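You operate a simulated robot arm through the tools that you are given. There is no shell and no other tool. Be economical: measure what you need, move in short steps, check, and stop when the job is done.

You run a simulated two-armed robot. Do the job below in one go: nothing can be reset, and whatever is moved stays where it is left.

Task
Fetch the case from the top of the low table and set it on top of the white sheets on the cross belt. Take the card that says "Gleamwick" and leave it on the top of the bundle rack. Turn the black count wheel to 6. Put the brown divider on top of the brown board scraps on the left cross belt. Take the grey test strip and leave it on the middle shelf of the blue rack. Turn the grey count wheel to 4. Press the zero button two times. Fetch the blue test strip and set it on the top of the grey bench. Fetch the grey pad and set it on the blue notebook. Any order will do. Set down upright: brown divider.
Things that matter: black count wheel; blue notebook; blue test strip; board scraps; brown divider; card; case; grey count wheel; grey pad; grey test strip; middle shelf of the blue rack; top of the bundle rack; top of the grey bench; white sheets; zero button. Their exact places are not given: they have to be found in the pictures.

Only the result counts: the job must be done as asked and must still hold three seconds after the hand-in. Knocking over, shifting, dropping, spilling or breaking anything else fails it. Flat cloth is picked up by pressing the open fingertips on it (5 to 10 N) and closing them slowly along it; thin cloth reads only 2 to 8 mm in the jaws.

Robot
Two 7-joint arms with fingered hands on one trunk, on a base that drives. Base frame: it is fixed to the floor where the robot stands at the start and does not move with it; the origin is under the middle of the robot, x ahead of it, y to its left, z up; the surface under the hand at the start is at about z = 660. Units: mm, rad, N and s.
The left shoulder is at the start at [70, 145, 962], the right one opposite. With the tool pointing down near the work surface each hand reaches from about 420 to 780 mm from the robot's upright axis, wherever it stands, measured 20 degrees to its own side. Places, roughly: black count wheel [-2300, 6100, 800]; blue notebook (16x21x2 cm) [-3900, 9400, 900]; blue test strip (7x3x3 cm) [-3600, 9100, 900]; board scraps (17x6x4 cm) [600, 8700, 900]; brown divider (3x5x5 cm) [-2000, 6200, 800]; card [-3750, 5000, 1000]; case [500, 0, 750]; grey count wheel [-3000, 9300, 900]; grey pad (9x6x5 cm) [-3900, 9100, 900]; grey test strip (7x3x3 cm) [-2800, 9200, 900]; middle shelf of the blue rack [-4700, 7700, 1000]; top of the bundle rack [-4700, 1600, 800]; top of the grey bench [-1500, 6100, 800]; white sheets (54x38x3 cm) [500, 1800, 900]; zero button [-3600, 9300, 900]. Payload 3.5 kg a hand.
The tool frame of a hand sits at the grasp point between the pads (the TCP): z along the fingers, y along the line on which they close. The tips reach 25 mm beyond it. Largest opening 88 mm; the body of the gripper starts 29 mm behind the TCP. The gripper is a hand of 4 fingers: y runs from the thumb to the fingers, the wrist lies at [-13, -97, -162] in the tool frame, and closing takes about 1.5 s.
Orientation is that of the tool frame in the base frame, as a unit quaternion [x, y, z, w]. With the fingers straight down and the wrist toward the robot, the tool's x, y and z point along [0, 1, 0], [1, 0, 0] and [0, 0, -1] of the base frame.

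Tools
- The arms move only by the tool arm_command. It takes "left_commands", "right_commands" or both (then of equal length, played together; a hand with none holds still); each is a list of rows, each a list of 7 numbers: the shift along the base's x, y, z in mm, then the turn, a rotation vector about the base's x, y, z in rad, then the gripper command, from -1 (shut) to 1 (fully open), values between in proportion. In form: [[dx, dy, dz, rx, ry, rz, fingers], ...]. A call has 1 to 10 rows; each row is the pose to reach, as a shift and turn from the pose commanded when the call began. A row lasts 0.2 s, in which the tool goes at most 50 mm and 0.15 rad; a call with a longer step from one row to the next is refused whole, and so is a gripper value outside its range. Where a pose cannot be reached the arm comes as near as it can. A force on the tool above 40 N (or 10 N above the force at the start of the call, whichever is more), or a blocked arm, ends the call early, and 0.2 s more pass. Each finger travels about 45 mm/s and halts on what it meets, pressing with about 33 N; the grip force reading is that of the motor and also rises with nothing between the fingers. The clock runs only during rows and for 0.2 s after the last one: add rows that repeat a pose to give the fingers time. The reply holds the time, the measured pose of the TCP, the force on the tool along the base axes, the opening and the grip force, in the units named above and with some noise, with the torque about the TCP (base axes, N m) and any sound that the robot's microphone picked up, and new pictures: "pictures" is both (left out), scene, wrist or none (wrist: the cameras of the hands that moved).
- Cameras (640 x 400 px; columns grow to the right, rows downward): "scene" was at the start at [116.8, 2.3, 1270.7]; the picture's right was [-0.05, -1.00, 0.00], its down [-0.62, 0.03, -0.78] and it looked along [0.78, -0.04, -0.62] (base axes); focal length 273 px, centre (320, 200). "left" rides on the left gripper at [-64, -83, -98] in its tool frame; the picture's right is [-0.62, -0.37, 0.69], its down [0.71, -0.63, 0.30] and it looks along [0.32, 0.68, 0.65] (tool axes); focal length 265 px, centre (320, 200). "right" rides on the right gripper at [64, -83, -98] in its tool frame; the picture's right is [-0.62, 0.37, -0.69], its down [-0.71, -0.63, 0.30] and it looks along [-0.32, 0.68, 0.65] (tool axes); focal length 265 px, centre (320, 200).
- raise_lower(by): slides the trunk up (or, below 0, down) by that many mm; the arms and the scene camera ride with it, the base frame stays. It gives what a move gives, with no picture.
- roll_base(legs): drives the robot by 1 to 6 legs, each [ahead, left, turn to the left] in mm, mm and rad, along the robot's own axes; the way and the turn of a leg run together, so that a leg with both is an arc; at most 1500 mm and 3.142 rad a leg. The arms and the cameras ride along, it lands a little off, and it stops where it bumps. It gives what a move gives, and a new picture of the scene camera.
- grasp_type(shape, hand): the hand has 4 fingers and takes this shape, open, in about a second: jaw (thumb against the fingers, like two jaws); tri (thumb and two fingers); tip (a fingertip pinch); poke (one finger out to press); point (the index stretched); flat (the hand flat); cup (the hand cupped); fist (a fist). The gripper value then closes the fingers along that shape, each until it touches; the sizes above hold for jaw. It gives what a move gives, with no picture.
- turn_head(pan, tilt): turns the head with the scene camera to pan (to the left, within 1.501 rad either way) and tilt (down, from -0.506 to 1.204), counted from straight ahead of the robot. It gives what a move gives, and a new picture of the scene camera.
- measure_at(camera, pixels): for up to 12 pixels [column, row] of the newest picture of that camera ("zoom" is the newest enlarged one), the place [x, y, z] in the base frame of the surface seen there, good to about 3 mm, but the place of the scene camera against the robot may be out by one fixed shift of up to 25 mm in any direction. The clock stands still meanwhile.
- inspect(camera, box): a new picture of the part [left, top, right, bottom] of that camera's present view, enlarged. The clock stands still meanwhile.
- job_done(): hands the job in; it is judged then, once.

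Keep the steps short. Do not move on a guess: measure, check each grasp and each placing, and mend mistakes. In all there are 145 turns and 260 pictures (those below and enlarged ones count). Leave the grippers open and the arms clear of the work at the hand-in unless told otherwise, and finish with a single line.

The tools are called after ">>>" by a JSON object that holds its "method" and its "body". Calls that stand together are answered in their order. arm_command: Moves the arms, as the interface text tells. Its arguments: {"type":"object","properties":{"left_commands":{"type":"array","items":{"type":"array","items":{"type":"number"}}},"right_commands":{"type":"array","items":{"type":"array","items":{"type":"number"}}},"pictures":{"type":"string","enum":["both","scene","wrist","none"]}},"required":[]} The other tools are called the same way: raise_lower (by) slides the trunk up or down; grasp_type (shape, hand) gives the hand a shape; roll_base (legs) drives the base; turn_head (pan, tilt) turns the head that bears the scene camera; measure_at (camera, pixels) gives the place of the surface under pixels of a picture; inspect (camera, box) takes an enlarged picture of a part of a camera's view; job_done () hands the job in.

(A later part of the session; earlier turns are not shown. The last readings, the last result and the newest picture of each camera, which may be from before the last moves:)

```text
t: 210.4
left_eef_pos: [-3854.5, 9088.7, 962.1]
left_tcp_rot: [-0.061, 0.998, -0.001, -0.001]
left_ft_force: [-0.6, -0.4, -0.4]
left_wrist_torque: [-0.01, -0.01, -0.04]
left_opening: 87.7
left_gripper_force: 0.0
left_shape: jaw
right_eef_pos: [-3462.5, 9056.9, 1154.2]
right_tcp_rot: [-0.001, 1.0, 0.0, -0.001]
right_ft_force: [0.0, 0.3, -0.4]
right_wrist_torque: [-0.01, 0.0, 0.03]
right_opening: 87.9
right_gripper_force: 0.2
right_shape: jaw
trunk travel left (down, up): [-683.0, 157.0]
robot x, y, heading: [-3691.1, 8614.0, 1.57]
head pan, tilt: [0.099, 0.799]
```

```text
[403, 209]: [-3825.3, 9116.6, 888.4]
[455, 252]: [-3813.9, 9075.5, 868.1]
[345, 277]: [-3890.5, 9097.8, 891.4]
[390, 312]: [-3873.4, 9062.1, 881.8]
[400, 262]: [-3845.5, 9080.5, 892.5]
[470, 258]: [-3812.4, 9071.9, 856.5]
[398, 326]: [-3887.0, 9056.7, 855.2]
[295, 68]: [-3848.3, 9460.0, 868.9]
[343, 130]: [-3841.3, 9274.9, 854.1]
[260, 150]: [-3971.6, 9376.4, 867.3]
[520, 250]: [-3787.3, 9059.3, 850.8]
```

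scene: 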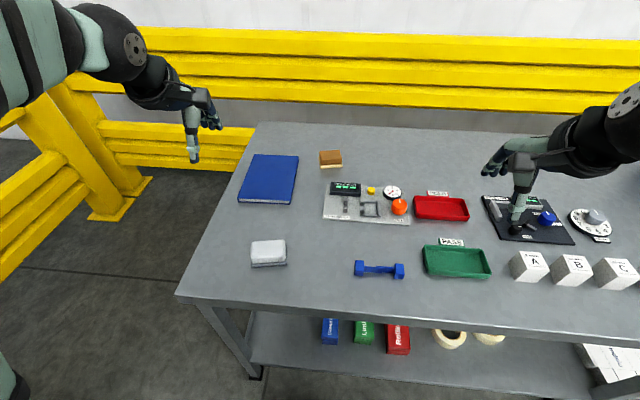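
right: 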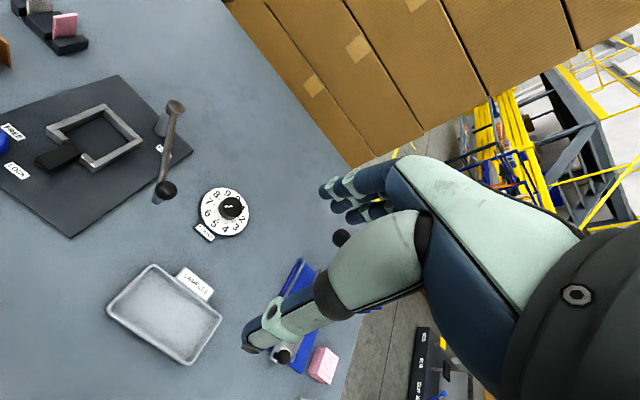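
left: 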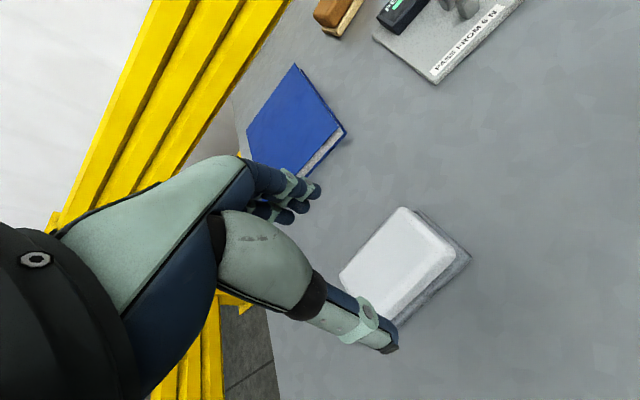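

I fine-tune the yaw, descend and close on the pad.

>>> {"method": "arm_command", "body": {"left_commands": [[3, -1, -40, 0, 0, 0.08, 1], [3, -1, -70, 0, 0, 0.1, 1], [3, -1, -87, 0, 0, 0.1, 1], [3, -1, -87, 0, 0, 0.1, -0.3], [3, -1, -87, 0, 0, 0.1, -0.3], [3, -1, -87, 0, 0, 0.1, -0.3], [3, -1, -87, 0, 0, 0.1, -0.3]], "pictures": "none"}}

>>> {"method": "arm_command", "body": {"left_commands": [[0, 0, 30, 0, 0, 0, -0.3], [0, 0, 60, 0, 0, 0, -0.3], [0, 0, 60, 0, 0, 0, -0.3]], "pictures": "wrist"}}

```text
t: 212.0
left_eef_pos: [-3852.6, 9087.8, 875.9]
left_tcp_rot: [-0.118, 0.993, 0.0, 0.005]
left_ft_force: [0.6, 1.7, 14.4]
left_wrist_torque: [0.11, 0.03, -0.07]
left_opening: 48.8
left_gripper_force: 33.2
left_shape: jaw
right_eef_pos: [-3461.5, 9055.7, 1155.1]
right_tcp_rot: [0.0, 1.0, 0.0, -0.002]
right_ft_force: [-0.3, 1.5, -0.2]
right_wrist_torque: [0.01, 0.01, -0.03]
right_opening: 87.7
right_gripper_force: 0.0
right_shape: jaw
trunk travel left (down, up): [-683.0, 157.0]
robot x, y, heading: [-3694.0, 8607.6, 1.572]
head pan, tilt: [0.099, 0.799]
```

```text
t: 212.8
left_eef_pos: [-3851.0, 9086.9, 934.2]
left_tcp_rot: [-0.11, 0.994, -0.001, -0.001]
left_ft_force: [0.7, 0.5, 0.2]
left_wrist_torque: [-0.01, 0.02, 0.05]
left_opening: 48.6
left_gripper_force: 33.4
left_shape: jaw
right_eef_pos: [-3461.6, 9057.8, 1153.7]
right_tcp_rot: [-0.001, 1.0, -0.001, -0.001]
right_ft_force: [1.3, 1.4, -0.5]
right_wrist_torque: [0.0, 0.01, 0.0]
right_opening: 87.6
right_gripper_force: 0.1
right_shape: jaw
trunk travel left (down, up): [-683.0, 157.0]
robot x, y, heading: [-3693.1, 8610.0, 1.571]
head pan, tilt: [0.099, 0.799]
```

left: 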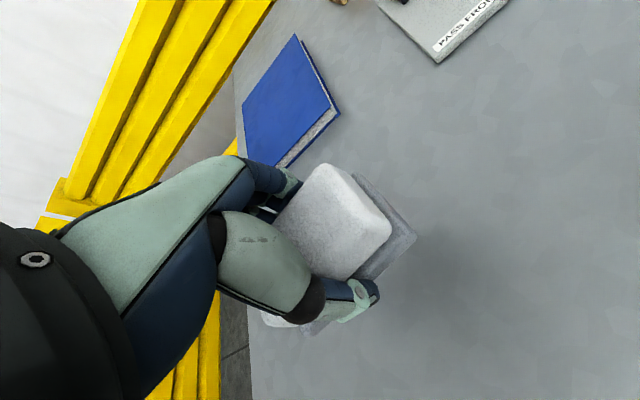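

The pad is held. I drive 90 closer and carry it over the notebook (true centre ≈(-3918,9368), top 868).

>>> {"method": "roll_base", "body": {"legs": [[90, 0, 0]]}}

>>> {"method": "arm_command", "body": {"left_commands": [[-15, 40, 10, 0, 0, 0, -0.3], [-30, 80, 20, 0, 0, 0, -0.3], [-45, 120, 20, 0, 0, -0.07, -0.3], [-60, 160, 10, 0, 0, -0.15, -0.3], [-68, 188, 0, 0, 0, -0.22, -0.3], [-68, 188, -25, 0, 0, -0.22, -0.3], [-68, 188, -25, 0, 0, -0.22, -0.3]], "pictures": "both"}}

```text
t: 213.9
left_eef_pos: [-3851.0, 9175.4, 934.5]
left_tcp_rot: [-0.111, 0.994, 0.0, 0.0]
left_ft_force: [0.2, 0.1, -0.4]
left_wrist_torque: [0.0, -0.04, 0.01]
left_opening: 48.8
left_gripper_force: 33.4
left_shape: jaw
right_eef_pos: [-3462.8, 9145.4, 1154.7]
right_tcp_rot: [-0.002, 1.0, 0.0, -0.001]
right_ft_force: [-0.4, 0.6, -0.3]
right_wrist_torque: [-0.02, 0.01, 0.0]
right_opening: 87.6
right_gripper_force: 0.0
right_shape: jaw
trunk travel left (down, up): [-683.0, 157.0]
robot x, y, heading: [-3696.0, 8696.8, 1.566]
head pan, tilt: [0.099, 0.799]
```

scene: 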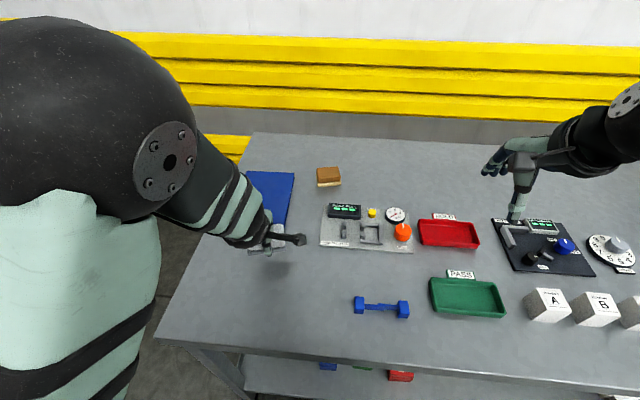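

```text
t: 215.5
left_eef_pos: [-3919.1, 9364.2, 910.3]
left_tcp_rot: [0.0, 1.0, 0.0, -0.001]
left_ft_force: [0.4, 0.0, -0.6]
left_wrist_torque: [-0.01, -0.01, -0.02]
left_opening: 48.8
left_gripper_force: 32.6
left_shape: jaw
right_eef_pos: [-3462.5, 9145.7, 1155.1]
right_tcp_rot: [-0.001, 1.0, 0.0, -0.001]
right_ft_force: [1.1, -0.7, 0.0]
right_wrist_torque: [0.0, 0.01, 0.01]
right_opening: 87.6
right_gripper_force: 0.0
right_shape: jaw
trunk travel left (down, up): [-683.0, 157.0]
robot x, y, heading: [-3694.9, 8692.7, 1.568]
head pan, tilt: [0.099, 0.799]
```

scene: 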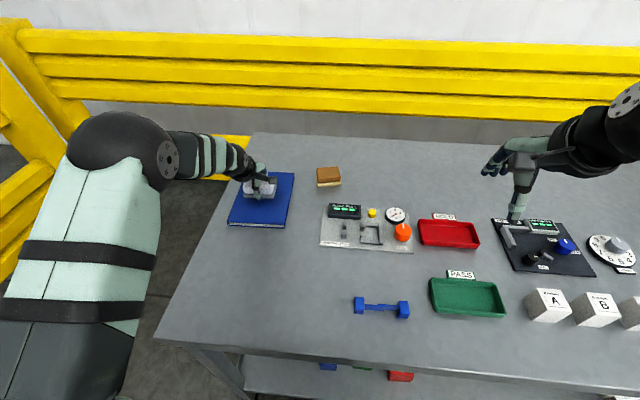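
left: 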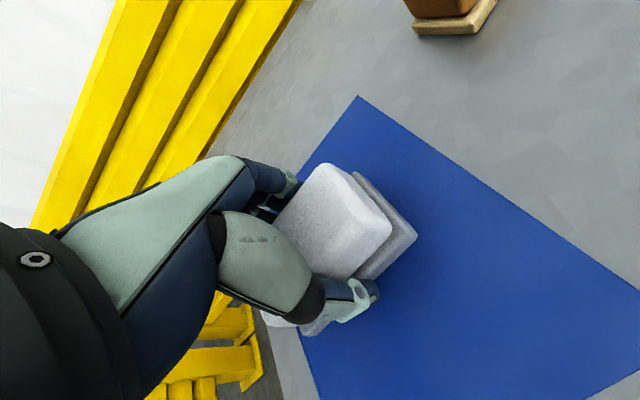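

The pad is over the notebook. I lower until contact.

>>> {"method": "arm_command", "body": {"left_commands": [[5, -4, -5, 0, 0, 0, -0.3], [8, -8, -10, 0, 0, 0, -0.3], [8, -8, -13, 0, 0, 0, -0.3], [8, -8, -15, 0, 0, 0, -0.3]], "pictures": "none"}}

```text
t: 216.5
left_eef_pos: [-3911.4, 9357.2, 894.7]
left_tcp_rot: [-0.001, 1.0, -0.001, -0.001]
left_ft_force: [-1.3, 0.4, -0.4]
left_wrist_torque: [0.0, 0.05, 0.02]
left_opening: 48.5
left_gripper_force: 33.1
left_shape: jaw
right_eef_pos: [-3461.8, 9146.3, 1154.6]
right_tcp_rot: [-0.001, 1.0, 0.0, -0.001]
right_ft_force: [0.1, -0.3, 0.2]
right_wrist_torque: [0.03, 0.01, -0.01]
right_opening: 87.8
right_gripper_force: 0.0
right_shape: jaw
trunk travel left (down, up): [-683.0, 157.0]
robot x, y, heading: [-3694.1, 8701.2, 1.572]
head pan, tilt: [0.099, 0.799]
```

>>> {"method": "arm_command", "body": {"left_commands": [[0, 0, -1.5, 0, 0, 0, -0.3], [0, 0, -3, 0, 0, 0, -0.3], [0, 0, -4, 0, 0, 0, -0.3], [0, 0, -5, 0, 0, 0, -0.3]], "pictures": "none"}}

```text
t: 217.5
left_eef_pos: [-3911.1, 9355.1, 893.1]
left_tcp_rot: [-0.001, 1.0, 0.003, -0.001]
left_ft_force: [-1.2, 1.9, 16.9]
left_wrist_torque: [-0.54, -0.06, -0.01]
left_opening: 49.0
left_gripper_force: 33.1
left_shape: jaw
right_eef_pos: [-3461.3, 9144.1, 1154.8]
right_tcp_rot: [-0.001, 1.0, 0.001, -0.001]
right_ft_force: [-0.8, -0.8, 0.5]
right_wrist_torque: [0.04, 0.01, -0.03]
right_opening: 88.0
right_gripper_force: 0.0
right_shape: jaw
trunk travel left (down, up): [-683.0, 157.0]
robot x, y, heading: [-3688.9, 8699.4, 1.568]
head pan, tilt: [0.099, 0.799]
```

Contact. I release, lift and retract the left hand.

>>> {"method": "arm_command", "body": {"left_commands": [[0, 0, 4, 0, 0, 0, 0.0], [0, 0, 5, 0, 0, 0, 0.6], [0, 0, 5, 0, 0, 0, 1], [0, 0, 5, 0, 0, 0, 1], [0, 0, 50, 0, 0, 0, 1], [0, 0, 100, 0, 0, 0, 1], [-10, -40, 130, 0, 0, 0, 1], [-20, -80, 160, 0, 0, 0, 1], [-30, -120, 190, 0, 0, 0, 1], [-40, -160, 215, 0, 0, 0, 1]], "pictures": "scene"}}

>>> {"method": "grasp_type", "body": {"hand": "right", "shape": "poke"}}

>>> {"method": "inspect", "body": {"camera": "scene", "box": [210, 150, 420, 260]}}

>>> {"method": "measure_at", "body": {"camera": "scene", "pixels": [[372, 210], [372, 213], [376, 214], [344, 210], [403, 232]]}}

```text
refused: row 7 steps farther than a row can; nothing moved
```

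```text
t: 218.4
left_eef_pos: [-3911.4, 9354.8, 893.2]
left_tcp_rot: [-0.002, 1.0, 0.002, -0.002]
left_ft_force: [-1.9, 4.6, 22.1]
left_wrist_torque: [-0.59, -0.05, -0.04]
left_opening: 48.7
left_gripper_force: 33.4
left_shape: jaw
right_eef_pos: [-3460.8, 9143.9, 1154.7]
right_tcp_rot: [-0.001, 1.0, 0.002, -0.001]
right_ft_force: [-0.9, -0.1, 0.0]
right_wrist_torque: [0.0, -0.01, 0.0]
right_opening: 0.1
right_gripper_force: 0.1
right_shape: poke
trunk travel left (down, up): [-683.0, 157.0]
robot x, y, heading: [-3691.3, 8699.0, 1.566]
head pan, tilt: [0.099, 0.799]
```

```text
3.05 times, centred on (315, 205) of scene
```

zoom: 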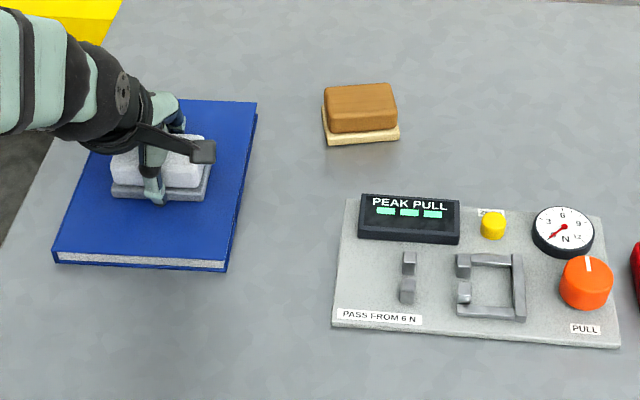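

```text
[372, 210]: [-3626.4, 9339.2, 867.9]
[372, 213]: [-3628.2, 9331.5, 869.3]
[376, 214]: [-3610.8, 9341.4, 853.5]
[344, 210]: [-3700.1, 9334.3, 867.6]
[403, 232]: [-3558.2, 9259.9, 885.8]
```

The yellow button carries the "ZE(RO)" label. I release the pad and retract in shorter steps.

>>> {"method": "arm_command", "body": {"left_commands": [[0, 0, 4, 0, 0, 0, 0.0], [0, 0, 5, 0, 0, 0, 0.6], [0, 0, 5, 0, 0, 0, 1], [0, 0, 5, 0, 0, 0, 1], [0, 0, 50, 0, 0, 0, 1], [0, 0, 98, 0, 0, 0, 1], [-8, -30, 130, 0, 0, 0, 1], [-16, -60, 165, 0, 0, 0, 1], [-24, -95, 195, 0, 0, 0, 1], [-32, -130, 220, 0, 0, 0, 1]], "right_commands": [[-15, 10, 0, 0, 0, 0, -1], [-30, 20, 0, 0, 0, 0, -1], [-45, 40, 0, 0, 0, 0, -1], [-60, 60, 0, 0, 0, 0, -1], [-80, 80, -10, 0, 0, 0, -1], [-100, 100, -30, 0, 0, 0, -1], [-120, 120, -60, 0, 0, 0, -1], [-135, 140, -90, 0, 0, 0, -1], [-149, 160, -120, 0, 0, 0, -1], [-149, 160, -150, 0, 0, 0, -1]], "pictures": "both"}}

```text
t: 220.6
left_eef_pos: [-3941.9, 9222.8, 1109.3]
left_tcp_rot: [-0.001, 1.0, 0.0, -0.001]
left_ft_force: [-0.2, 0.1, -0.4]
left_wrist_torque: [0.01, 0.03, -0.01]
left_opening: 87.7
left_gripper_force: 0.1
left_shape: jaw
right_eef_pos: [-3610.1, 9304.4, 1004.1]
right_tcp_rot: [-0.001, 1.0, 0.002, -0.002]
right_ft_force: [0.7, -0.5, 0.6]
right_wrist_torque: [0.02, -0.01, 0.02]
right_opening: 0.0
right_gripper_force: 0.1
right_shape: poke
trunk travel left (down, up): [-683.0, 157.0]
robot x, y, heading: [-3695.4, 8697.0, 1.573]
head pan, tilt: [0.099, 0.799]
```

scene: 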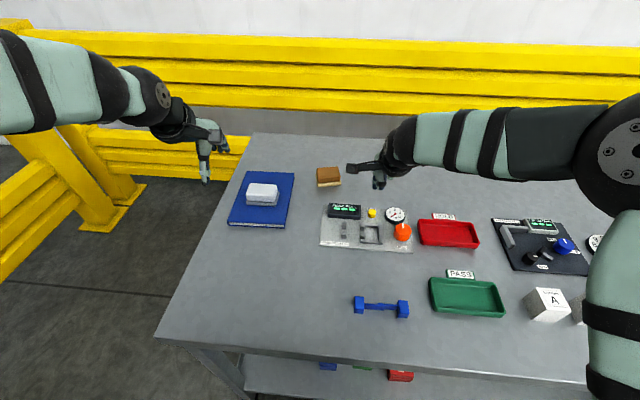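
right: 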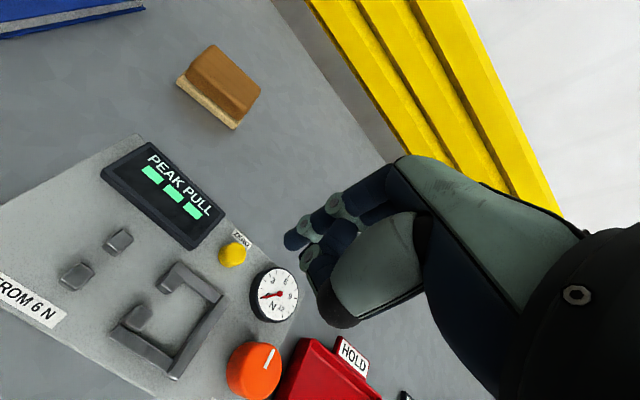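
left: 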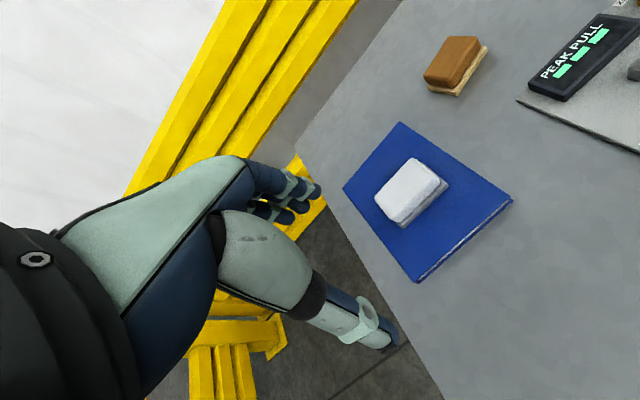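

The pad lies on the notebook. I measure the button and the poking fingertip with the right wrist camera.

>>> {"method": "measure_at", "body": {"camera": "right", "pixels": [[232, 250], [233, 247], [225, 255], [241, 254], [240, 240], [288, 240], [293, 243], [300, 235], [335, 205], [308, 262]]}}

>>> {"method": "inspect", "body": {"camera": "right", "box": [200, 160, 400, 340]}}

>>> {"method": "inspect", "body": {"camera": "scene", "box": [340, 120, 440, 220]}}

```text
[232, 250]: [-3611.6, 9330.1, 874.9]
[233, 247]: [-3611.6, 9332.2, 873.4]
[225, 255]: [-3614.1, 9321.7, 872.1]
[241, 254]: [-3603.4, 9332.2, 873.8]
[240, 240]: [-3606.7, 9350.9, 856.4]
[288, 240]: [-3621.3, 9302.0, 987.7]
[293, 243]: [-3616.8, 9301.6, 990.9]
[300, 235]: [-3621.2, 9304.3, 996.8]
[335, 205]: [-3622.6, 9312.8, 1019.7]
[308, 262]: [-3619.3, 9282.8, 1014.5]
```

```text
2.22 times, centred on (300, 250) of right
```

zoom: 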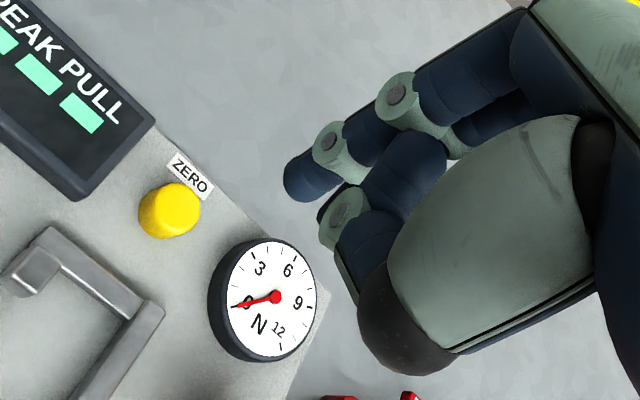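

```text
4.00 times, centred on (390, 170) of scene
```

zoom: 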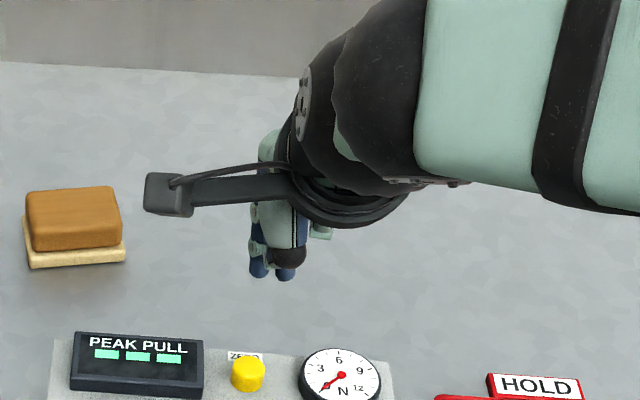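

>>> {"method": "measure_at", "body": {"camera": "zoom", "pixels": [[258, 262], [258, 272], [286, 262], [286, 275], [248, 378]]}}

```text
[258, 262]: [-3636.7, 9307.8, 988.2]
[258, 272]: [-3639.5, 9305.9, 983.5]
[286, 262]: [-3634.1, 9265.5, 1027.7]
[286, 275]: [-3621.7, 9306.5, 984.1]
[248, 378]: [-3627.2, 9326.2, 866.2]
```

Two fingertips appear side by side. I check the poke shape with the gripper value at +1.

>>> {"method": "arm_command", "body": {"right_commands": [[0, 0, 0, 0, 0, 0, 1], [0, 0, 0, 0, 0, 0, 1], [0, 0, 0, 0, 0, 0, 1], [0, 0, 0, 0, 0, 0, 1], [0, 0, 0, 0, 0, 0, 1]], "pictures": "wrist"}}

>>> {"method": "inspect", "body": {"camera": "scene", "box": [360, 160, 410, 210]}}

```text
t: 221.8
left_eef_pos: [-3941.3, 9225.6, 1107.9]
left_tcp_rot: [-0.001, 1.0, 0.001, -0.001]
left_ft_force: [-0.7, 0.6, 0.0]
left_wrist_torque: [-0.01, 0.02, -0.03]
left_opening: 87.6
left_gripper_force: 0.1
left_shape: jaw
right_eef_pos: [-3611.4, 9307.4, 1003.5]
right_tcp_rot: [-0.001, 1.0, -0.001, -0.002]
right_ft_force: [-0.7, 0.5, 0.5]
right_wrist_torque: [-0.01, -0.01, -0.01]
right_opening: 0.0
right_gripper_force: 0.0
right_shape: poke
trunk travel left (down, up): [-683.0, 157.0]
robot x, y, heading: [-3691.3, 8699.4, 1.567]
head pan, tilt: [0.099, 0.799]
```

right: 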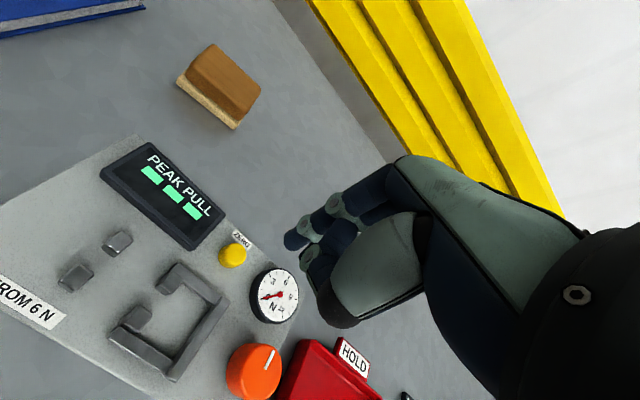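

```text
8.00 times, centred on (385, 185) of scene
```

zoom: 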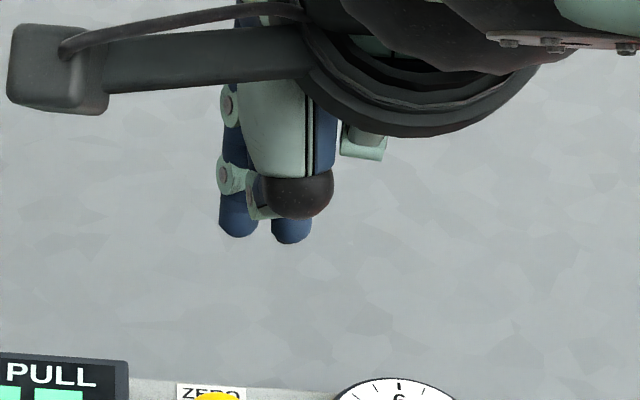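

I move above the button with the second fingertip aligned, at z≈912.

>>> {"method": "arm_command", "body": {"right_commands": [[-2, 13, -30, 0, 0, 0, -1], [-3, 26, -60, 0, 0, 0, -1], [-3, 26, -90, 0, 0, 0, -1], [-3, 26, -92, 0, 0, 0, -1]], "pictures": "wrist"}}

>>> {"method": "inspect", "body": {"camera": "scene", "box": [350, 180, 410, 225]}}

```text
t: 222.8
left_eef_pos: [-3941.8, 9226.3, 1108.8]
left_tcp_rot: [-0.001, 1.0, -0.001, -0.001]
left_ft_force: [0.2, 0.5, 0.3]
left_wrist_torque: [0.02, -0.03, -0.04]
left_opening: 88.0
left_gripper_force: 0.0
left_shape: jaw
right_eef_pos: [-3613.4, 9331.7, 911.4]
right_tcp_rot: [-0.001, 1.0, 0.0, -0.001]
right_ft_force: [0.2, 0.3, 1.1]
right_wrist_torque: [0.03, 0.01, -0.01]
right_opening: 0.2
right_gripper_force: 0.0
right_shape: poke
trunk travel left (down, up): [-683.0, 157.0]
robot x, y, heading: [-3693.9, 8697.5, 1.567]
head pan, tilt: [0.099, 0.799]
```

right: 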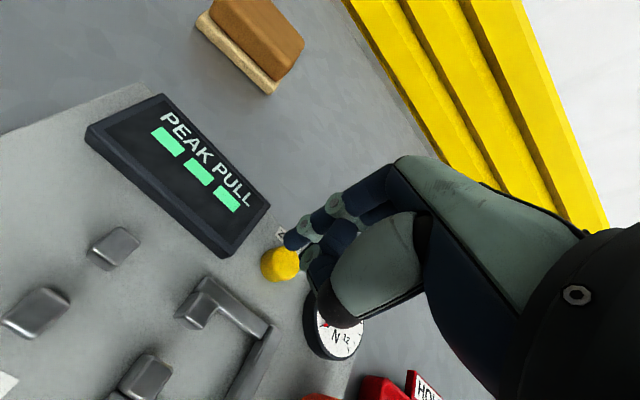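

```text
8.89 times, centred on (380, 202) of scene
```

zoom: 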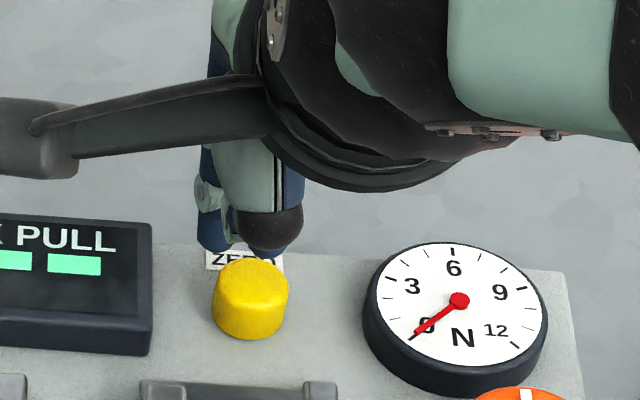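

>>> {"method": "arm_command", "body": {"right_commands": [[-3, -1, -6, 0, 0, 0, -1], [-3, -1, -10, 0, 0, 0, -1], [-3, -1, -12, 0, 0, 0, -1], [-3, -1, -14, 0, 0, 0, -1]], "pictures": "none"}}

>>> {"method": "inspect", "body": {"camera": "scene", "box": [350, 180, 410, 225]}}

```text
t: 223.8
left_eef_pos: [-3942.5, 9225.5, 1108.4]
left_tcp_rot: [-0.002, 1.0, 0.0, -0.001]
left_ft_force: [0.1, -0.8, -0.1]
left_wrist_torque: [-0.05, 0.0, -0.05]
left_opening: 87.8
left_gripper_force: 0.0
left_shape: jaw
right_eef_pos: [-3616.9, 9330.7, 897.4]
right_tcp_rot: [-0.001, 1.0, 0.001, 0.0]
right_ft_force: [-0.2, 0.0, 0.8]
right_wrist_torque: [0.0, -0.02, -0.04]
right_opening: 0.1
right_gripper_force: 0.1
right_shape: poke
trunk travel left (down, up): [-683.0, 157.0]
robot x, y, heading: [-3691.9, 8699.0, 1.569]
head pan, tilt: [0.099, 0.799]
```

```text
8.89 times, centred on (380, 202) of scene
```

zoom: 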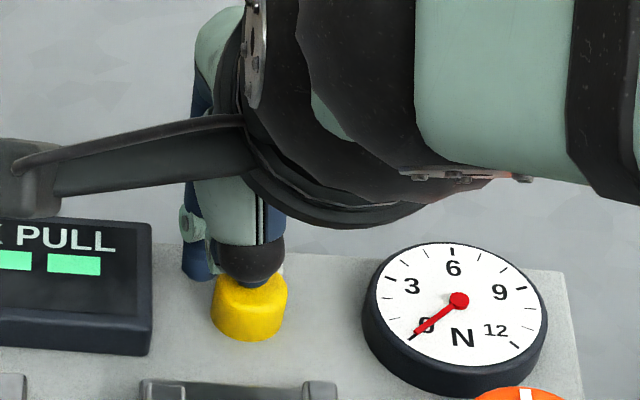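

The fingertip is right over the button. I press down gently and read the force.

>>> {"method": "arm_command", "body": {"right_commands": [[0, 0, -2, 0, 0, 0, -1], [0, 0, -4, 0, 0, 0, -1], [0, 0, -6, 0, 0, 0, -1], [0, 0, -6, 0, 0, 0, -1]], "pictures": "none"}}

>>> {"method": "inspect", "body": {"camera": "scene", "box": [350, 180, 410, 225]}}

```text
t: 224.8
left_eef_pos: [-3942.2, 9223.9, 1109.5]
left_tcp_rot: [-0.001, 1.0, 0.0, 0.0]
left_ft_force: [0.3, -1.2, 0.1]
left_wrist_torque: [0.03, 0.03, 0.01]
left_opening: 87.5
left_gripper_force: 0.1
left_shape: jaw
right_eef_pos: [-3616.8, 9331.5, 892.5]
right_tcp_rot: [0.0, 1.0, 0.002, 0.0]
right_ft_force: [-0.9, 2.2, 8.4]
right_wrist_torque: [0.01, -0.06, -0.01]
right_opening: 0.0
right_gripper_force: 0.1
right_shape: poke
trunk travel left (down, up): [-683.0, 157.0]
robot x, y, heading: [-3689.7, 8700.7, 1.566]
head pan, tilt: [0.099, 0.799]
heard: click
```

```text
8.89 times, centred on (380, 202) of scene
```

zoom: 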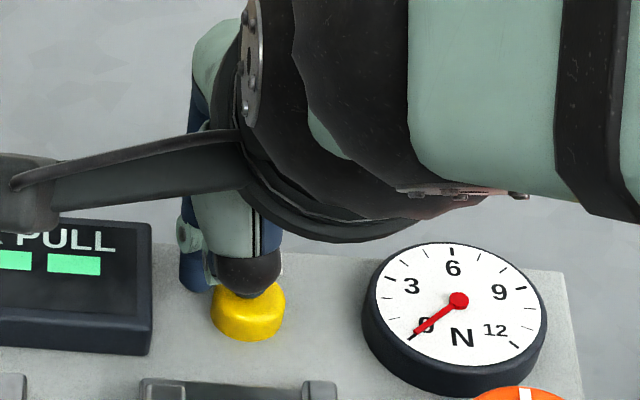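

One click heard. I lift clear, then press a second time.

>>> {"method": "arm_command", "body": {"right_commands": [[0, 0, 6, 0, 0, 0, -1], [0, 0, 15, 0, 0, 0, -1], [0, 0, 15, 0, 0, 0, -1], [0, 0, 15, 0, 0, 0, -1]], "pictures": "none"}}

>>> {"method": "arm_command", "body": {"right_commands": [[0, 0, -8, 0, 0, 0, -1], [0, 0, -11, 0, 0, 0, -1], [0, 0, -13, 0, 0, 0, -1], [0, 0, -15, 0, 0, 0, -1], [0, 0, -15, 0, 0, 0, -1]], "pictures": "none"}}

```text
t: 225.8
left_eef_pos: [-3941.8, 9226.2, 1108.4]
left_tcp_rot: [0.0, 1.0, -0.001, -0.001]
left_ft_force: [0.4, -0.9, -0.1]
left_wrist_torque: [0.03, 0.01, 0.05]
left_opening: 87.8
left_gripper_force: 0.0
left_shape: jaw
right_eef_pos: [-3617.2, 9330.5, 906.3]
right_tcp_rot: [0.0, 1.0, 0.0, -0.001]
right_ft_force: [-0.7, 0.1, -0.8]
right_wrist_torque: [-0.01, 0.01, 0.02]
right_opening: 0.0
right_gripper_force: 0.1
right_shape: poke
trunk travel left (down, up): [-683.0, 157.0]
robot x, y, heading: [-3691.2, 8697.6, 1.569]
head pan, tilt: [0.099, 0.799]
```

```text
t: 227.0
left_eef_pos: [-3942.6, 9227.1, 1108.6]
left_tcp_rot: [-0.002, 1.0, 0.0, 0.0]
left_ft_force: [0.0, 0.0, -0.2]
left_wrist_torque: [-0.03, -0.03, 0.0]
left_opening: 87.7
left_gripper_force: 0.1
left_shape: jaw
right_eef_pos: [-3616.7, 9330.9, 894.1]
right_tcp_rot: [0.0, 1.0, 0.002, -0.001]
right_ft_force: [-0.2, 0.6, 7.7]
right_wrist_torque: [0.03, -0.06, 0.02]
right_opening: 0.4
right_gripper_force: 0.0
right_shape: poke
trunk travel left (down, up): [-683.0, 157.0]
robot x, y, heading: [-3696.2, 8699.3, 1.566]
head pan, tilt: [0.099, 0.799]
heard: click
```

Second click: the button has been pressed twice. I lift away, restore the jaw shape and shift right and back for the blue strip with the left hand.

>>> {"method": "arm_command", "body": {"right_commands": [[0, 0, 40, 0, 0, 0, -1], [0, 0, 85, 0, 0, 0, -1], [0, -30, 120, 0, 0, 0, -1], [20, -60, 150, 0, 0, 0, -1], [50, -90, 180, 0, 0, 0, -1], [80, -120, 210, 0, 0, 0, -1], [110, -150, 240, 0, 0, 0, -1]], "pictures": "none"}}

>>> {"method": "grasp_type", "body": {"hand": "right", "shape": "jaw"}}

>>> {"method": "roll_base", "body": {"legs": [[-100, -240, 0]]}}

>>> {"method": "arm_command", "body": {"left_commands": [[25, -10, -40, 0, 0, 0, 1], [50, -20, -75, 0, 0, 0, 1], [75, -35, -110, 0, 0, 0, 1], [95, -50, -145, 0, 0, 0, 1], [95, -50, -150, 0, 0, 0, 1]], "pictures": "both"}}

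```text
refused: row 5 steps farther than a row can; nothing moved
```

```text
t: 227.9
left_eef_pos: [-3943.0, 9225.0, 1108.3]
left_tcp_rot: [0.0, 1.0, 0.0, -0.001]
left_ft_force: [-0.1, -0.8, 0.0]
left_wrist_torque: [-0.01, -0.01, 0.0]
left_opening: 87.9
left_gripper_force: 0.1
left_shape: jaw
right_eef_pos: [-3615.2, 9330.2, 892.6]
right_tcp_rot: [-0.001, 1.0, 0.0, -0.001]
right_ft_force: [0.1, -0.2, 0.2]
right_wrist_torque: [0.0, 0.02, -0.02]
right_opening: 88.1
right_gripper_force: 0.0
right_shape: jaw
trunk travel left (down, up): [-683.0, 157.0]
robot x, y, heading: [-3696.0, 8696.1, 1.567]
head pan, tilt: [0.099, 0.799]
```

```text
t: 229.8
left_eef_pos: [-3700.7, 9125.7, 1108.4]
left_tcp_rot: [-0.001, 1.0, -0.002, -0.001]
left_ft_force: [0.4, -0.1, -0.3]
left_wrist_torque: [-0.03, 0.05, 0.03]
left_opening: 87.7
left_gripper_force: 0.1
left_shape: jaw
right_eef_pos: [-3375.4, 9229.5, 891.0]
right_tcp_rot: [-0.002, 1.0, 0.0, -0.001]
right_ft_force: [-3.0, 0.5, -0.5]
right_wrist_torque: [0.01, 0.08, 0.23]
right_opening: 88.0
right_gripper_force: 0.0
right_shape: jaw
trunk travel left (down, up): [-683.0, 157.0]
robot x, y, heading: [-3450.5, 8599.1, 1.57]
head pan, tilt: [0.099, 0.799]
```

scene: 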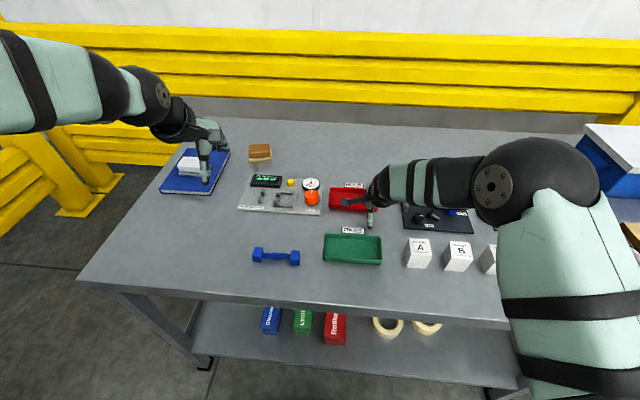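

```text
t: 231.0
left_eef_pos: [-3606.7, 9077.4, 958.1]
left_tcp_rot: [0.0, 1.0, 0.0, 0.0]
left_ft_force: [0.0, 0.4, -0.4]
left_wrist_torque: [0.0, -0.01, 0.03]
left_opening: 87.6
left_gripper_force: 0.1
left_shape: jaw
right_eef_pos: [-3375.9, 9230.7, 891.3]
right_tcp_rot: [-0.001, 1.0, 0.0, 0.001]
right_ft_force: [-2.2, 0.4, -0.3]
right_wrist_torque: [0.02, 0.04, 0.12]
right_opening: 87.9
right_gripper_force: 0.0
right_shape: jaw
trunk travel left (down, up): [-683.0, 157.0]
robot x, y, heading: [-3452.2, 8595.9, 1.569]
head pan, tilt: [0.099, 0.799]
```

scene: 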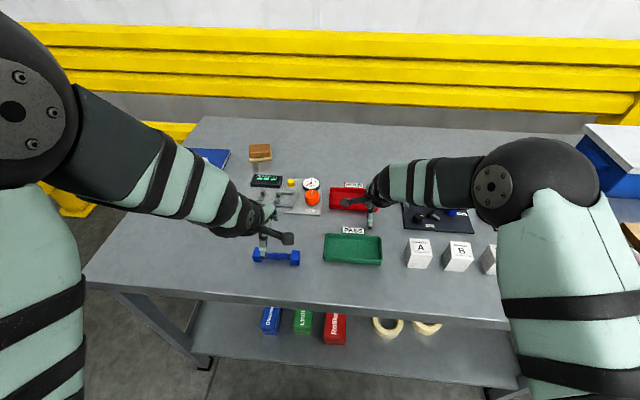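
left: 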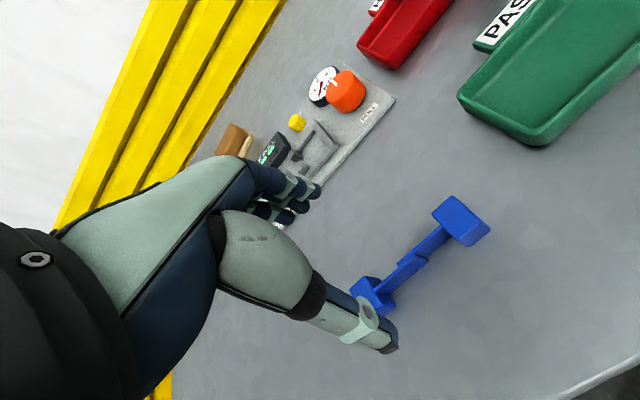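

I made a mistake: the lift was refused, and the base moved with the right hand still low. I lift that hand straight up now and check whether anything shifted.

>>> {"method": "arm_command", "body": {"right_commands": [[0, 0, 30, 0, 0, 0, 1], [0, 0, 70, 0, 0, 0, 1], [0, 0, 115, 0, 0, 0, 1], [0, 0, 160, 0, 0, 0, 1], [20, -30, 195, 0, 0, 0, 1], [50, -60, 220, 0, 0, 0, 1], [80, -90, 240, 0, 0, 0, 1]], "left_commands": [[0, 0, 0, 0, 0, 0, 1], [0, 0, 0, 0, 0, 0, 1], [0, 0, 0, 0, 0, 0, 1], [0, 0, 0, 0, 0, 0, 1], [0, 0, 0, 0, 0, 0, 1], [0, 0, 0, 0, 0, 0, 1], [0, 0, 0, 0, 0, 0, 1]], "pictures": "both"}}

>>> {"method": "inspect", "body": {"camera": "scene", "box": [220, 150, 400, 275]}}

```text
refused: row 5 steps farther than a row can; nothing moved
```

```text
3.20 times, centred on (310, 212) of scene
```

zoom: 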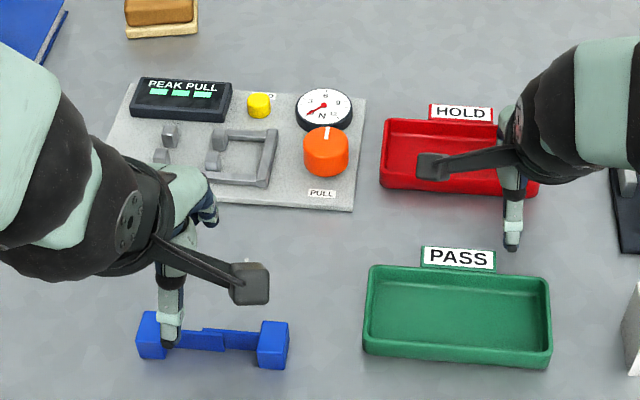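

>>> {"method": "arm_command", "body": {"right_commands": [[0, 0, 30, 0, 0, 0, 1], [0, 0, 70, 0, 0, 0, 1], [0, 0, 115, 0, 0, 0, 1], [0, 0, 160, 0, 0, 0, 1], [15, -20, 190, 0, 0, 0, 1], [35, -40, 215, 0, 0, 0, 1], [60, -60, 235, 0, 0, 0, 1]], "pictures": "both"}}

>>> {"method": "inspect", "body": {"camera": "scene", "box": [240, 150, 420, 275]}}

```text
t: 232.6
left_eef_pos: [-3605.6, 9076.1, 957.1]
left_tcp_rot: [-0.001, 1.0, 0.0, -0.001]
left_ft_force: [-0.6, -0.6, 0.1]
left_wrist_torque: [0.02, -0.05, 0.0]
left_opening: 87.8
left_gripper_force: 0.0
left_shape: jaw
right_eef_pos: [-3313.6, 9168.6, 1127.3]
right_tcp_rot: [-0.001, 1.0, 0.0, -0.001]
right_ft_force: [-0.3, 0.1, -0.3]
right_wrist_torque: [0.01, -0.02, -0.01]
right_opening: 87.9
right_gripper_force: 0.1
right_shape: jaw
trunk travel left (down, up): [-683.0, 157.0]
robot x, y, heading: [-3454.9, 8598.2, 1.571]
head pan, tilt: [0.099, 0.799]
```

scene: 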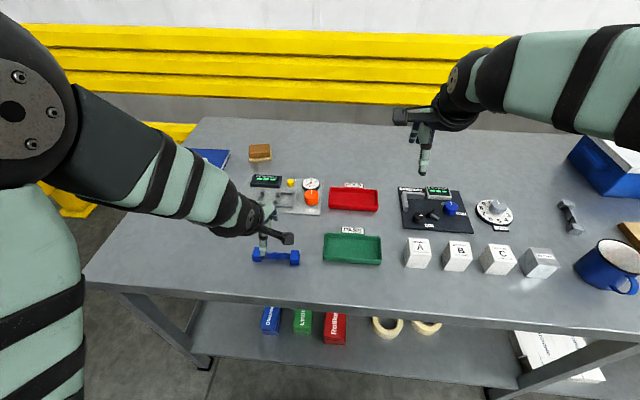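
right: 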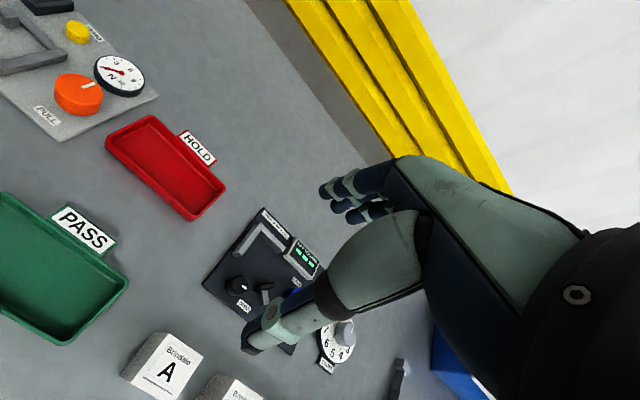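

```text
3.20 times, centred on (330, 212) of scene
```

zoom: 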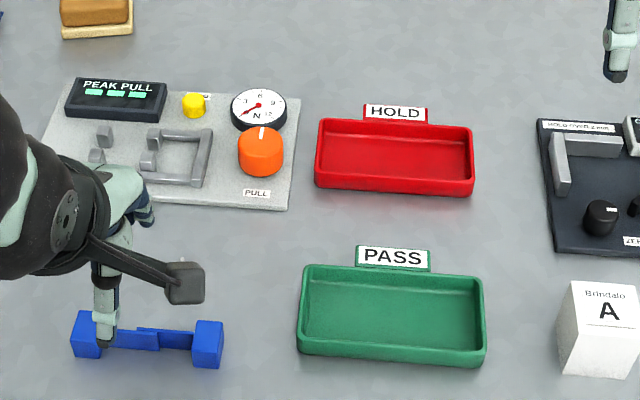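

The tester and trays look the same as before: knob still up, gap unchanged. I continue with the blue strip and measure it with the left camera.

>>> {"method": "inspect", "body": {"camera": "left", "box": [320, 170, 520, 330]}}

>>> {"method": "measure_at", "body": {"camera": "left", "pixels": [[436, 212], [458, 198], [490, 230], [468, 238], [370, 285], [385, 300], [410, 265], [430, 245], [357, 285], [395, 310], [420, 290]]}}

```text
2.50 times, centred on (420, 250) of left
```

zoom: 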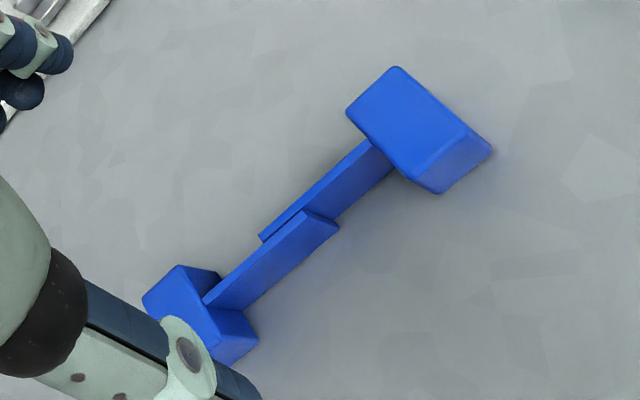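

```text
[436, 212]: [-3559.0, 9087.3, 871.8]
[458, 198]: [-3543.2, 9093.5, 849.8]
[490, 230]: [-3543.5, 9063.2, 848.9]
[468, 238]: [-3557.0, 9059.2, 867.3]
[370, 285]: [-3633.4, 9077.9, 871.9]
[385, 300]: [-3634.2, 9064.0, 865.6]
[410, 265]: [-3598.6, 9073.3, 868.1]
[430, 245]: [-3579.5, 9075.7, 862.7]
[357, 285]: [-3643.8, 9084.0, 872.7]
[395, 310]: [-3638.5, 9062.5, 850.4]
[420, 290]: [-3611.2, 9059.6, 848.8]
```

The strip is centred at about (-3597,9075), plate top 868. I descend over the middle and close.

>>> {"method": "arm_command", "body": {"left_commands": [[9, -1, -40, 0, 0, 0, 1], [9, -1, -70, 0, 0, 0, 1], [9, -1, -80, 0, 0, 0, 1], [9, -1, -80, 0, 0, 0, -1], [9, -1, -80, 0, 0, 0, -1], [9, -1, -80, 0, 0, 0, -1], [9, -1, -80, 0, 0, 0, -1], [9, -1, -80, 0, 0, 0, -1], [9, -1, -80, 0, 0, 0, -1]], "pictures": "wrist"}}

>>> {"method": "arm_command", "body": {"left_commands": [[0, 0, 20, 0, 0, 0, -1], [0, 0, 60, 0, 0, 0, -1], [0, 0, 100, 0, 0, 0, -1], [0, 0, 140, 0, 0, 0, -1], [0, 0, 180, 0, 0, 0, -1]], "pictures": "both"}}

```text
t: 234.6
left_eef_pos: [-3597.3, 9074.7, 881.1]
left_tcp_rot: [0.0, 1.0, 0.0, -0.002]
left_ft_force: [0.7, 0.7, 0.0]
left_wrist_torque: [-0.01, -0.04, -0.01]
left_opening: 0.8
left_gripper_force: 33.0
left_shape: jaw
right_eef_pos: [-3314.6, 9170.1, 1127.2]
right_tcp_rot: [-0.001, 1.0, 0.001, 0.0]
right_ft_force: [0.7, -0.7, -0.4]
right_wrist_torque: [-0.02, 0.0, 0.04]
right_opening: 87.9
right_gripper_force: 0.1
right_shape: jaw
trunk travel left (down, up): [-683.0, 157.0]
robot x, y, heading: [-3452.8, 8597.0, 1.569]
head pan, tilt: [0.099, 0.799]
```

left: 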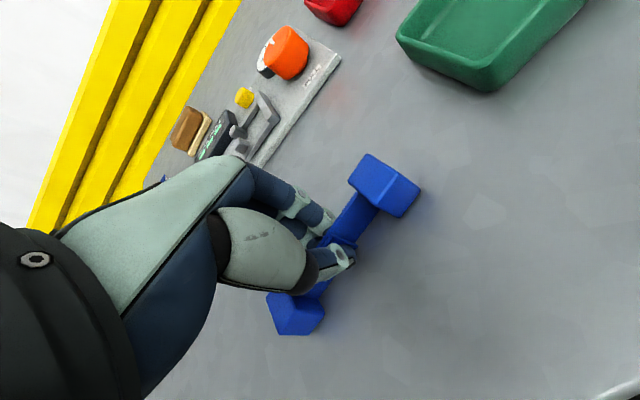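

```text
t: 235.8
left_eef_pos: [-3597.7, 9073.0, 1059.8]
left_tcp_rot: [-0.002, 1.0, 0.0, -0.001]
left_ft_force: [0.2, -1.2, 0.6]
left_wrist_torque: [0.0, 0.0, -0.01]
left_opening: 0.8
left_gripper_force: 33.3
left_shape: jaw
right_eef_pos: [-3314.9, 9168.2, 1126.9]
right_tcp_rot: [-0.002, 1.0, 0.001, -0.002]
right_ft_force: [-0.3, 0.2, -0.5]
right_wrist_torque: [-0.02, -0.05, 0.0]
right_opening: 88.0
right_gripper_force: 0.1
right_shape: jaw
trunk travel left (down, up): [-683.0, 157.0]
robot x, y, heading: [-3454.3, 8596.1, 1.569]
head pan, tilt: [0.099, 0.799]
```

scene: 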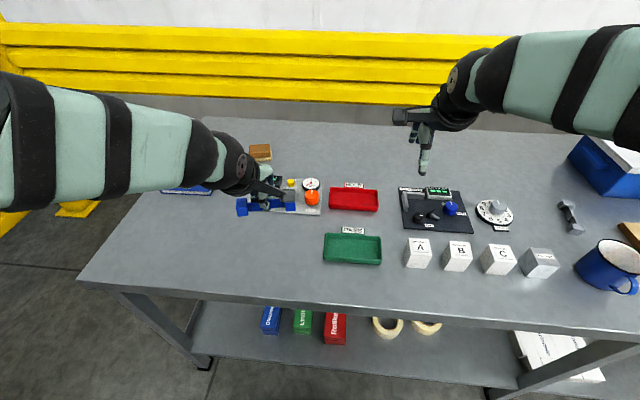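
left: 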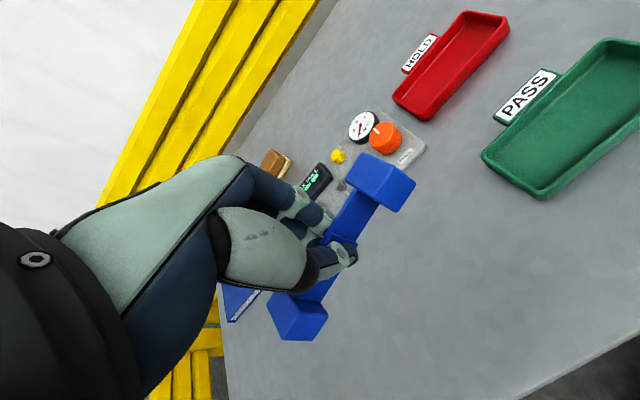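

The blue strip is held. I move to the wheel station with the same geometry as before, and pre-turn the right hand by +1.4 rad.

>>> {"method": "roll_base", "body": {"legs": [[44, -299, 0.001]]}}

>>> {"method": "arm_command", "body": {"right_commands": [[-2, 4, -10, 0, 0, 0.14, 0.4], [-4, 8, -20, 0, 0, 0.28, 0.4], [-6, 12, -40, 0, 0, 0.42, 0.4], [-8, 16, -60, 0, 0, 0.56, 0.4], [-10, 20, -80, 0, 0, 0.7, 0.4], [-12, 25, -100, 0, 0, 0.84, 0.4], [-14, 30, -115, 0, 0, 0.98, 0.4], [-16, 35, -125, 0, 0, 1.12, 0.4], [-18, 40, -130, 0, 0, 1.26, 0.4], [-20, 45, -130, 0, 0, 1.4, 0.4]], "pictures": "both"}}

```text
t: 237.8
left_eef_pos: [-3298.3, 9118.1, 1057.2]
left_tcp_rot: [0.0, 1.0, 0.0, 0.0]
left_ft_force: [0.3, 0.8, -0.2]
left_wrist_torque: [-0.01, 0.01, 0.03]
left_opening: 0.6
left_gripper_force: 33.1
left_shape: jaw
right_eef_pos: [-3016.2, 9214.2, 1126.7]
right_tcp_rot: [-0.001, 1.0, 0.0, 0.0]
right_ft_force: [0.2, -0.9, -0.3]
right_wrist_torque: [0.01, 0.01, 0.0]
right_opening: 87.9
right_gripper_force: 0.1
right_shape: jaw
trunk travel left (down, up): [-683.0, 157.0]
robot x, y, heading: [-3152.0, 8641.1, 1.572]
head pan, tilt: [0.099, 0.799]
```

scene: 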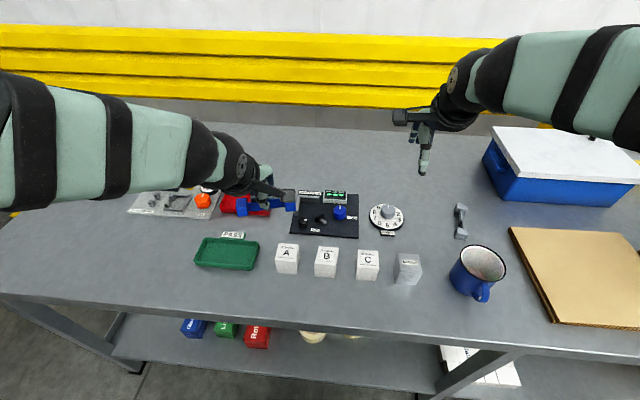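

```text
t: 240.1
left_eef_pos: [-3297.8, 9119.5, 1057.8]
left_tcp_rot: [-0.002, 1.0, -0.001, 0.0]
left_ft_force: [-0.1, -0.1, -0.4]
left_wrist_torque: [0.03, 0.01, 0.01]
left_opening: 0.9
left_gripper_force: 33.0
left_shape: jaw
right_eef_pos: [-3035.4, 9259.5, 996.5]
right_tcp_rot: [-0.646, 0.764, 0.0, 0.0]
right_ft_force: [-0.6, 0.1, 0.3]
right_wrist_torque: [-0.01, -0.02, 0.02]
right_opening: 61.8
right_gripper_force: 0.1
right_shape: jaw
trunk travel left (down, up): [-683.0, 157.0]
robot x, y, heading: [-3150.7, 8637.3, 1.573]
head pan, tilt: [0.099, 0.799]
```

scene: 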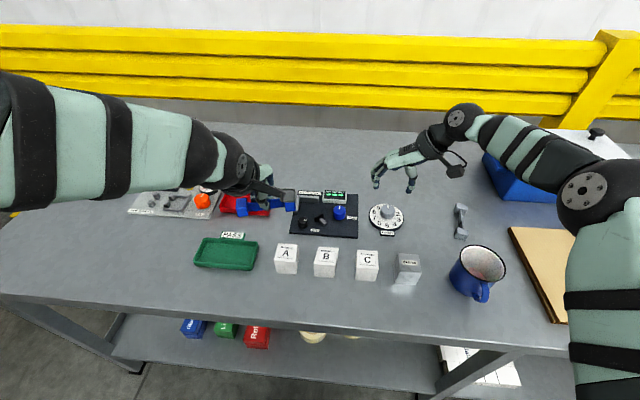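
right: 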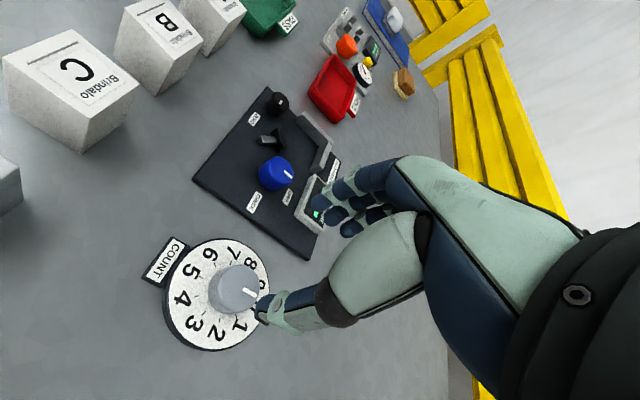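

>>> {"method": "measure_at", "body": {"camera": "right", "pixels": [[215, 275], [240, 267], [240, 305], [255, 290], [235, 285], [170, 300], [210, 242], [263, 265], [205, 345], [265, 175]]}}

>>> {"method": "inspect", "body": {"camera": "scene", "box": [350, 190, 420, 240]}}

>>> {"method": "measure_at", "body": {"camera": "scene", "pixels": [[387, 207], [370, 215], [404, 217], [386, 229], [460, 212], [461, 230]]}}

```text
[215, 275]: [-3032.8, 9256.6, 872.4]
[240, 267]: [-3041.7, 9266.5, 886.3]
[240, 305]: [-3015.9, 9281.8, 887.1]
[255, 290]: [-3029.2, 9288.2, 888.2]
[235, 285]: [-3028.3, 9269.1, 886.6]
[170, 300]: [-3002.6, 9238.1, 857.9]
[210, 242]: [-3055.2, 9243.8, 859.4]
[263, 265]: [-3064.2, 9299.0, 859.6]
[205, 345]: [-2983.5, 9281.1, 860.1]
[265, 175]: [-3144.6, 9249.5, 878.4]
```

```text
8.00 times, centred on (385, 215) of scene
```

zoom: 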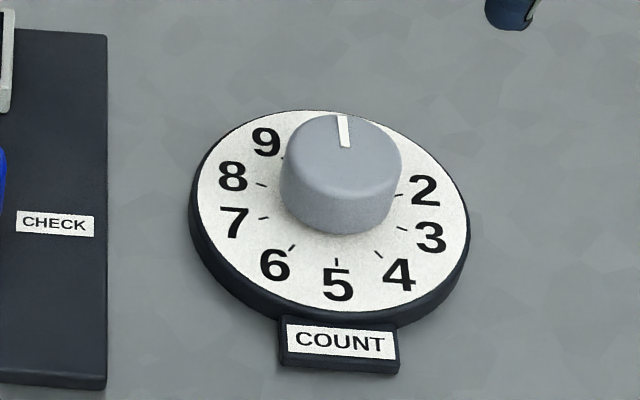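

```text
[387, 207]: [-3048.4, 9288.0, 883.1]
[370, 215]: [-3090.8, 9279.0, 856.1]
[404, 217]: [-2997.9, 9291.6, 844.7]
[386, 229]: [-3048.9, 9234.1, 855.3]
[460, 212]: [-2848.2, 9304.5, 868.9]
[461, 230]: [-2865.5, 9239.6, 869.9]
```

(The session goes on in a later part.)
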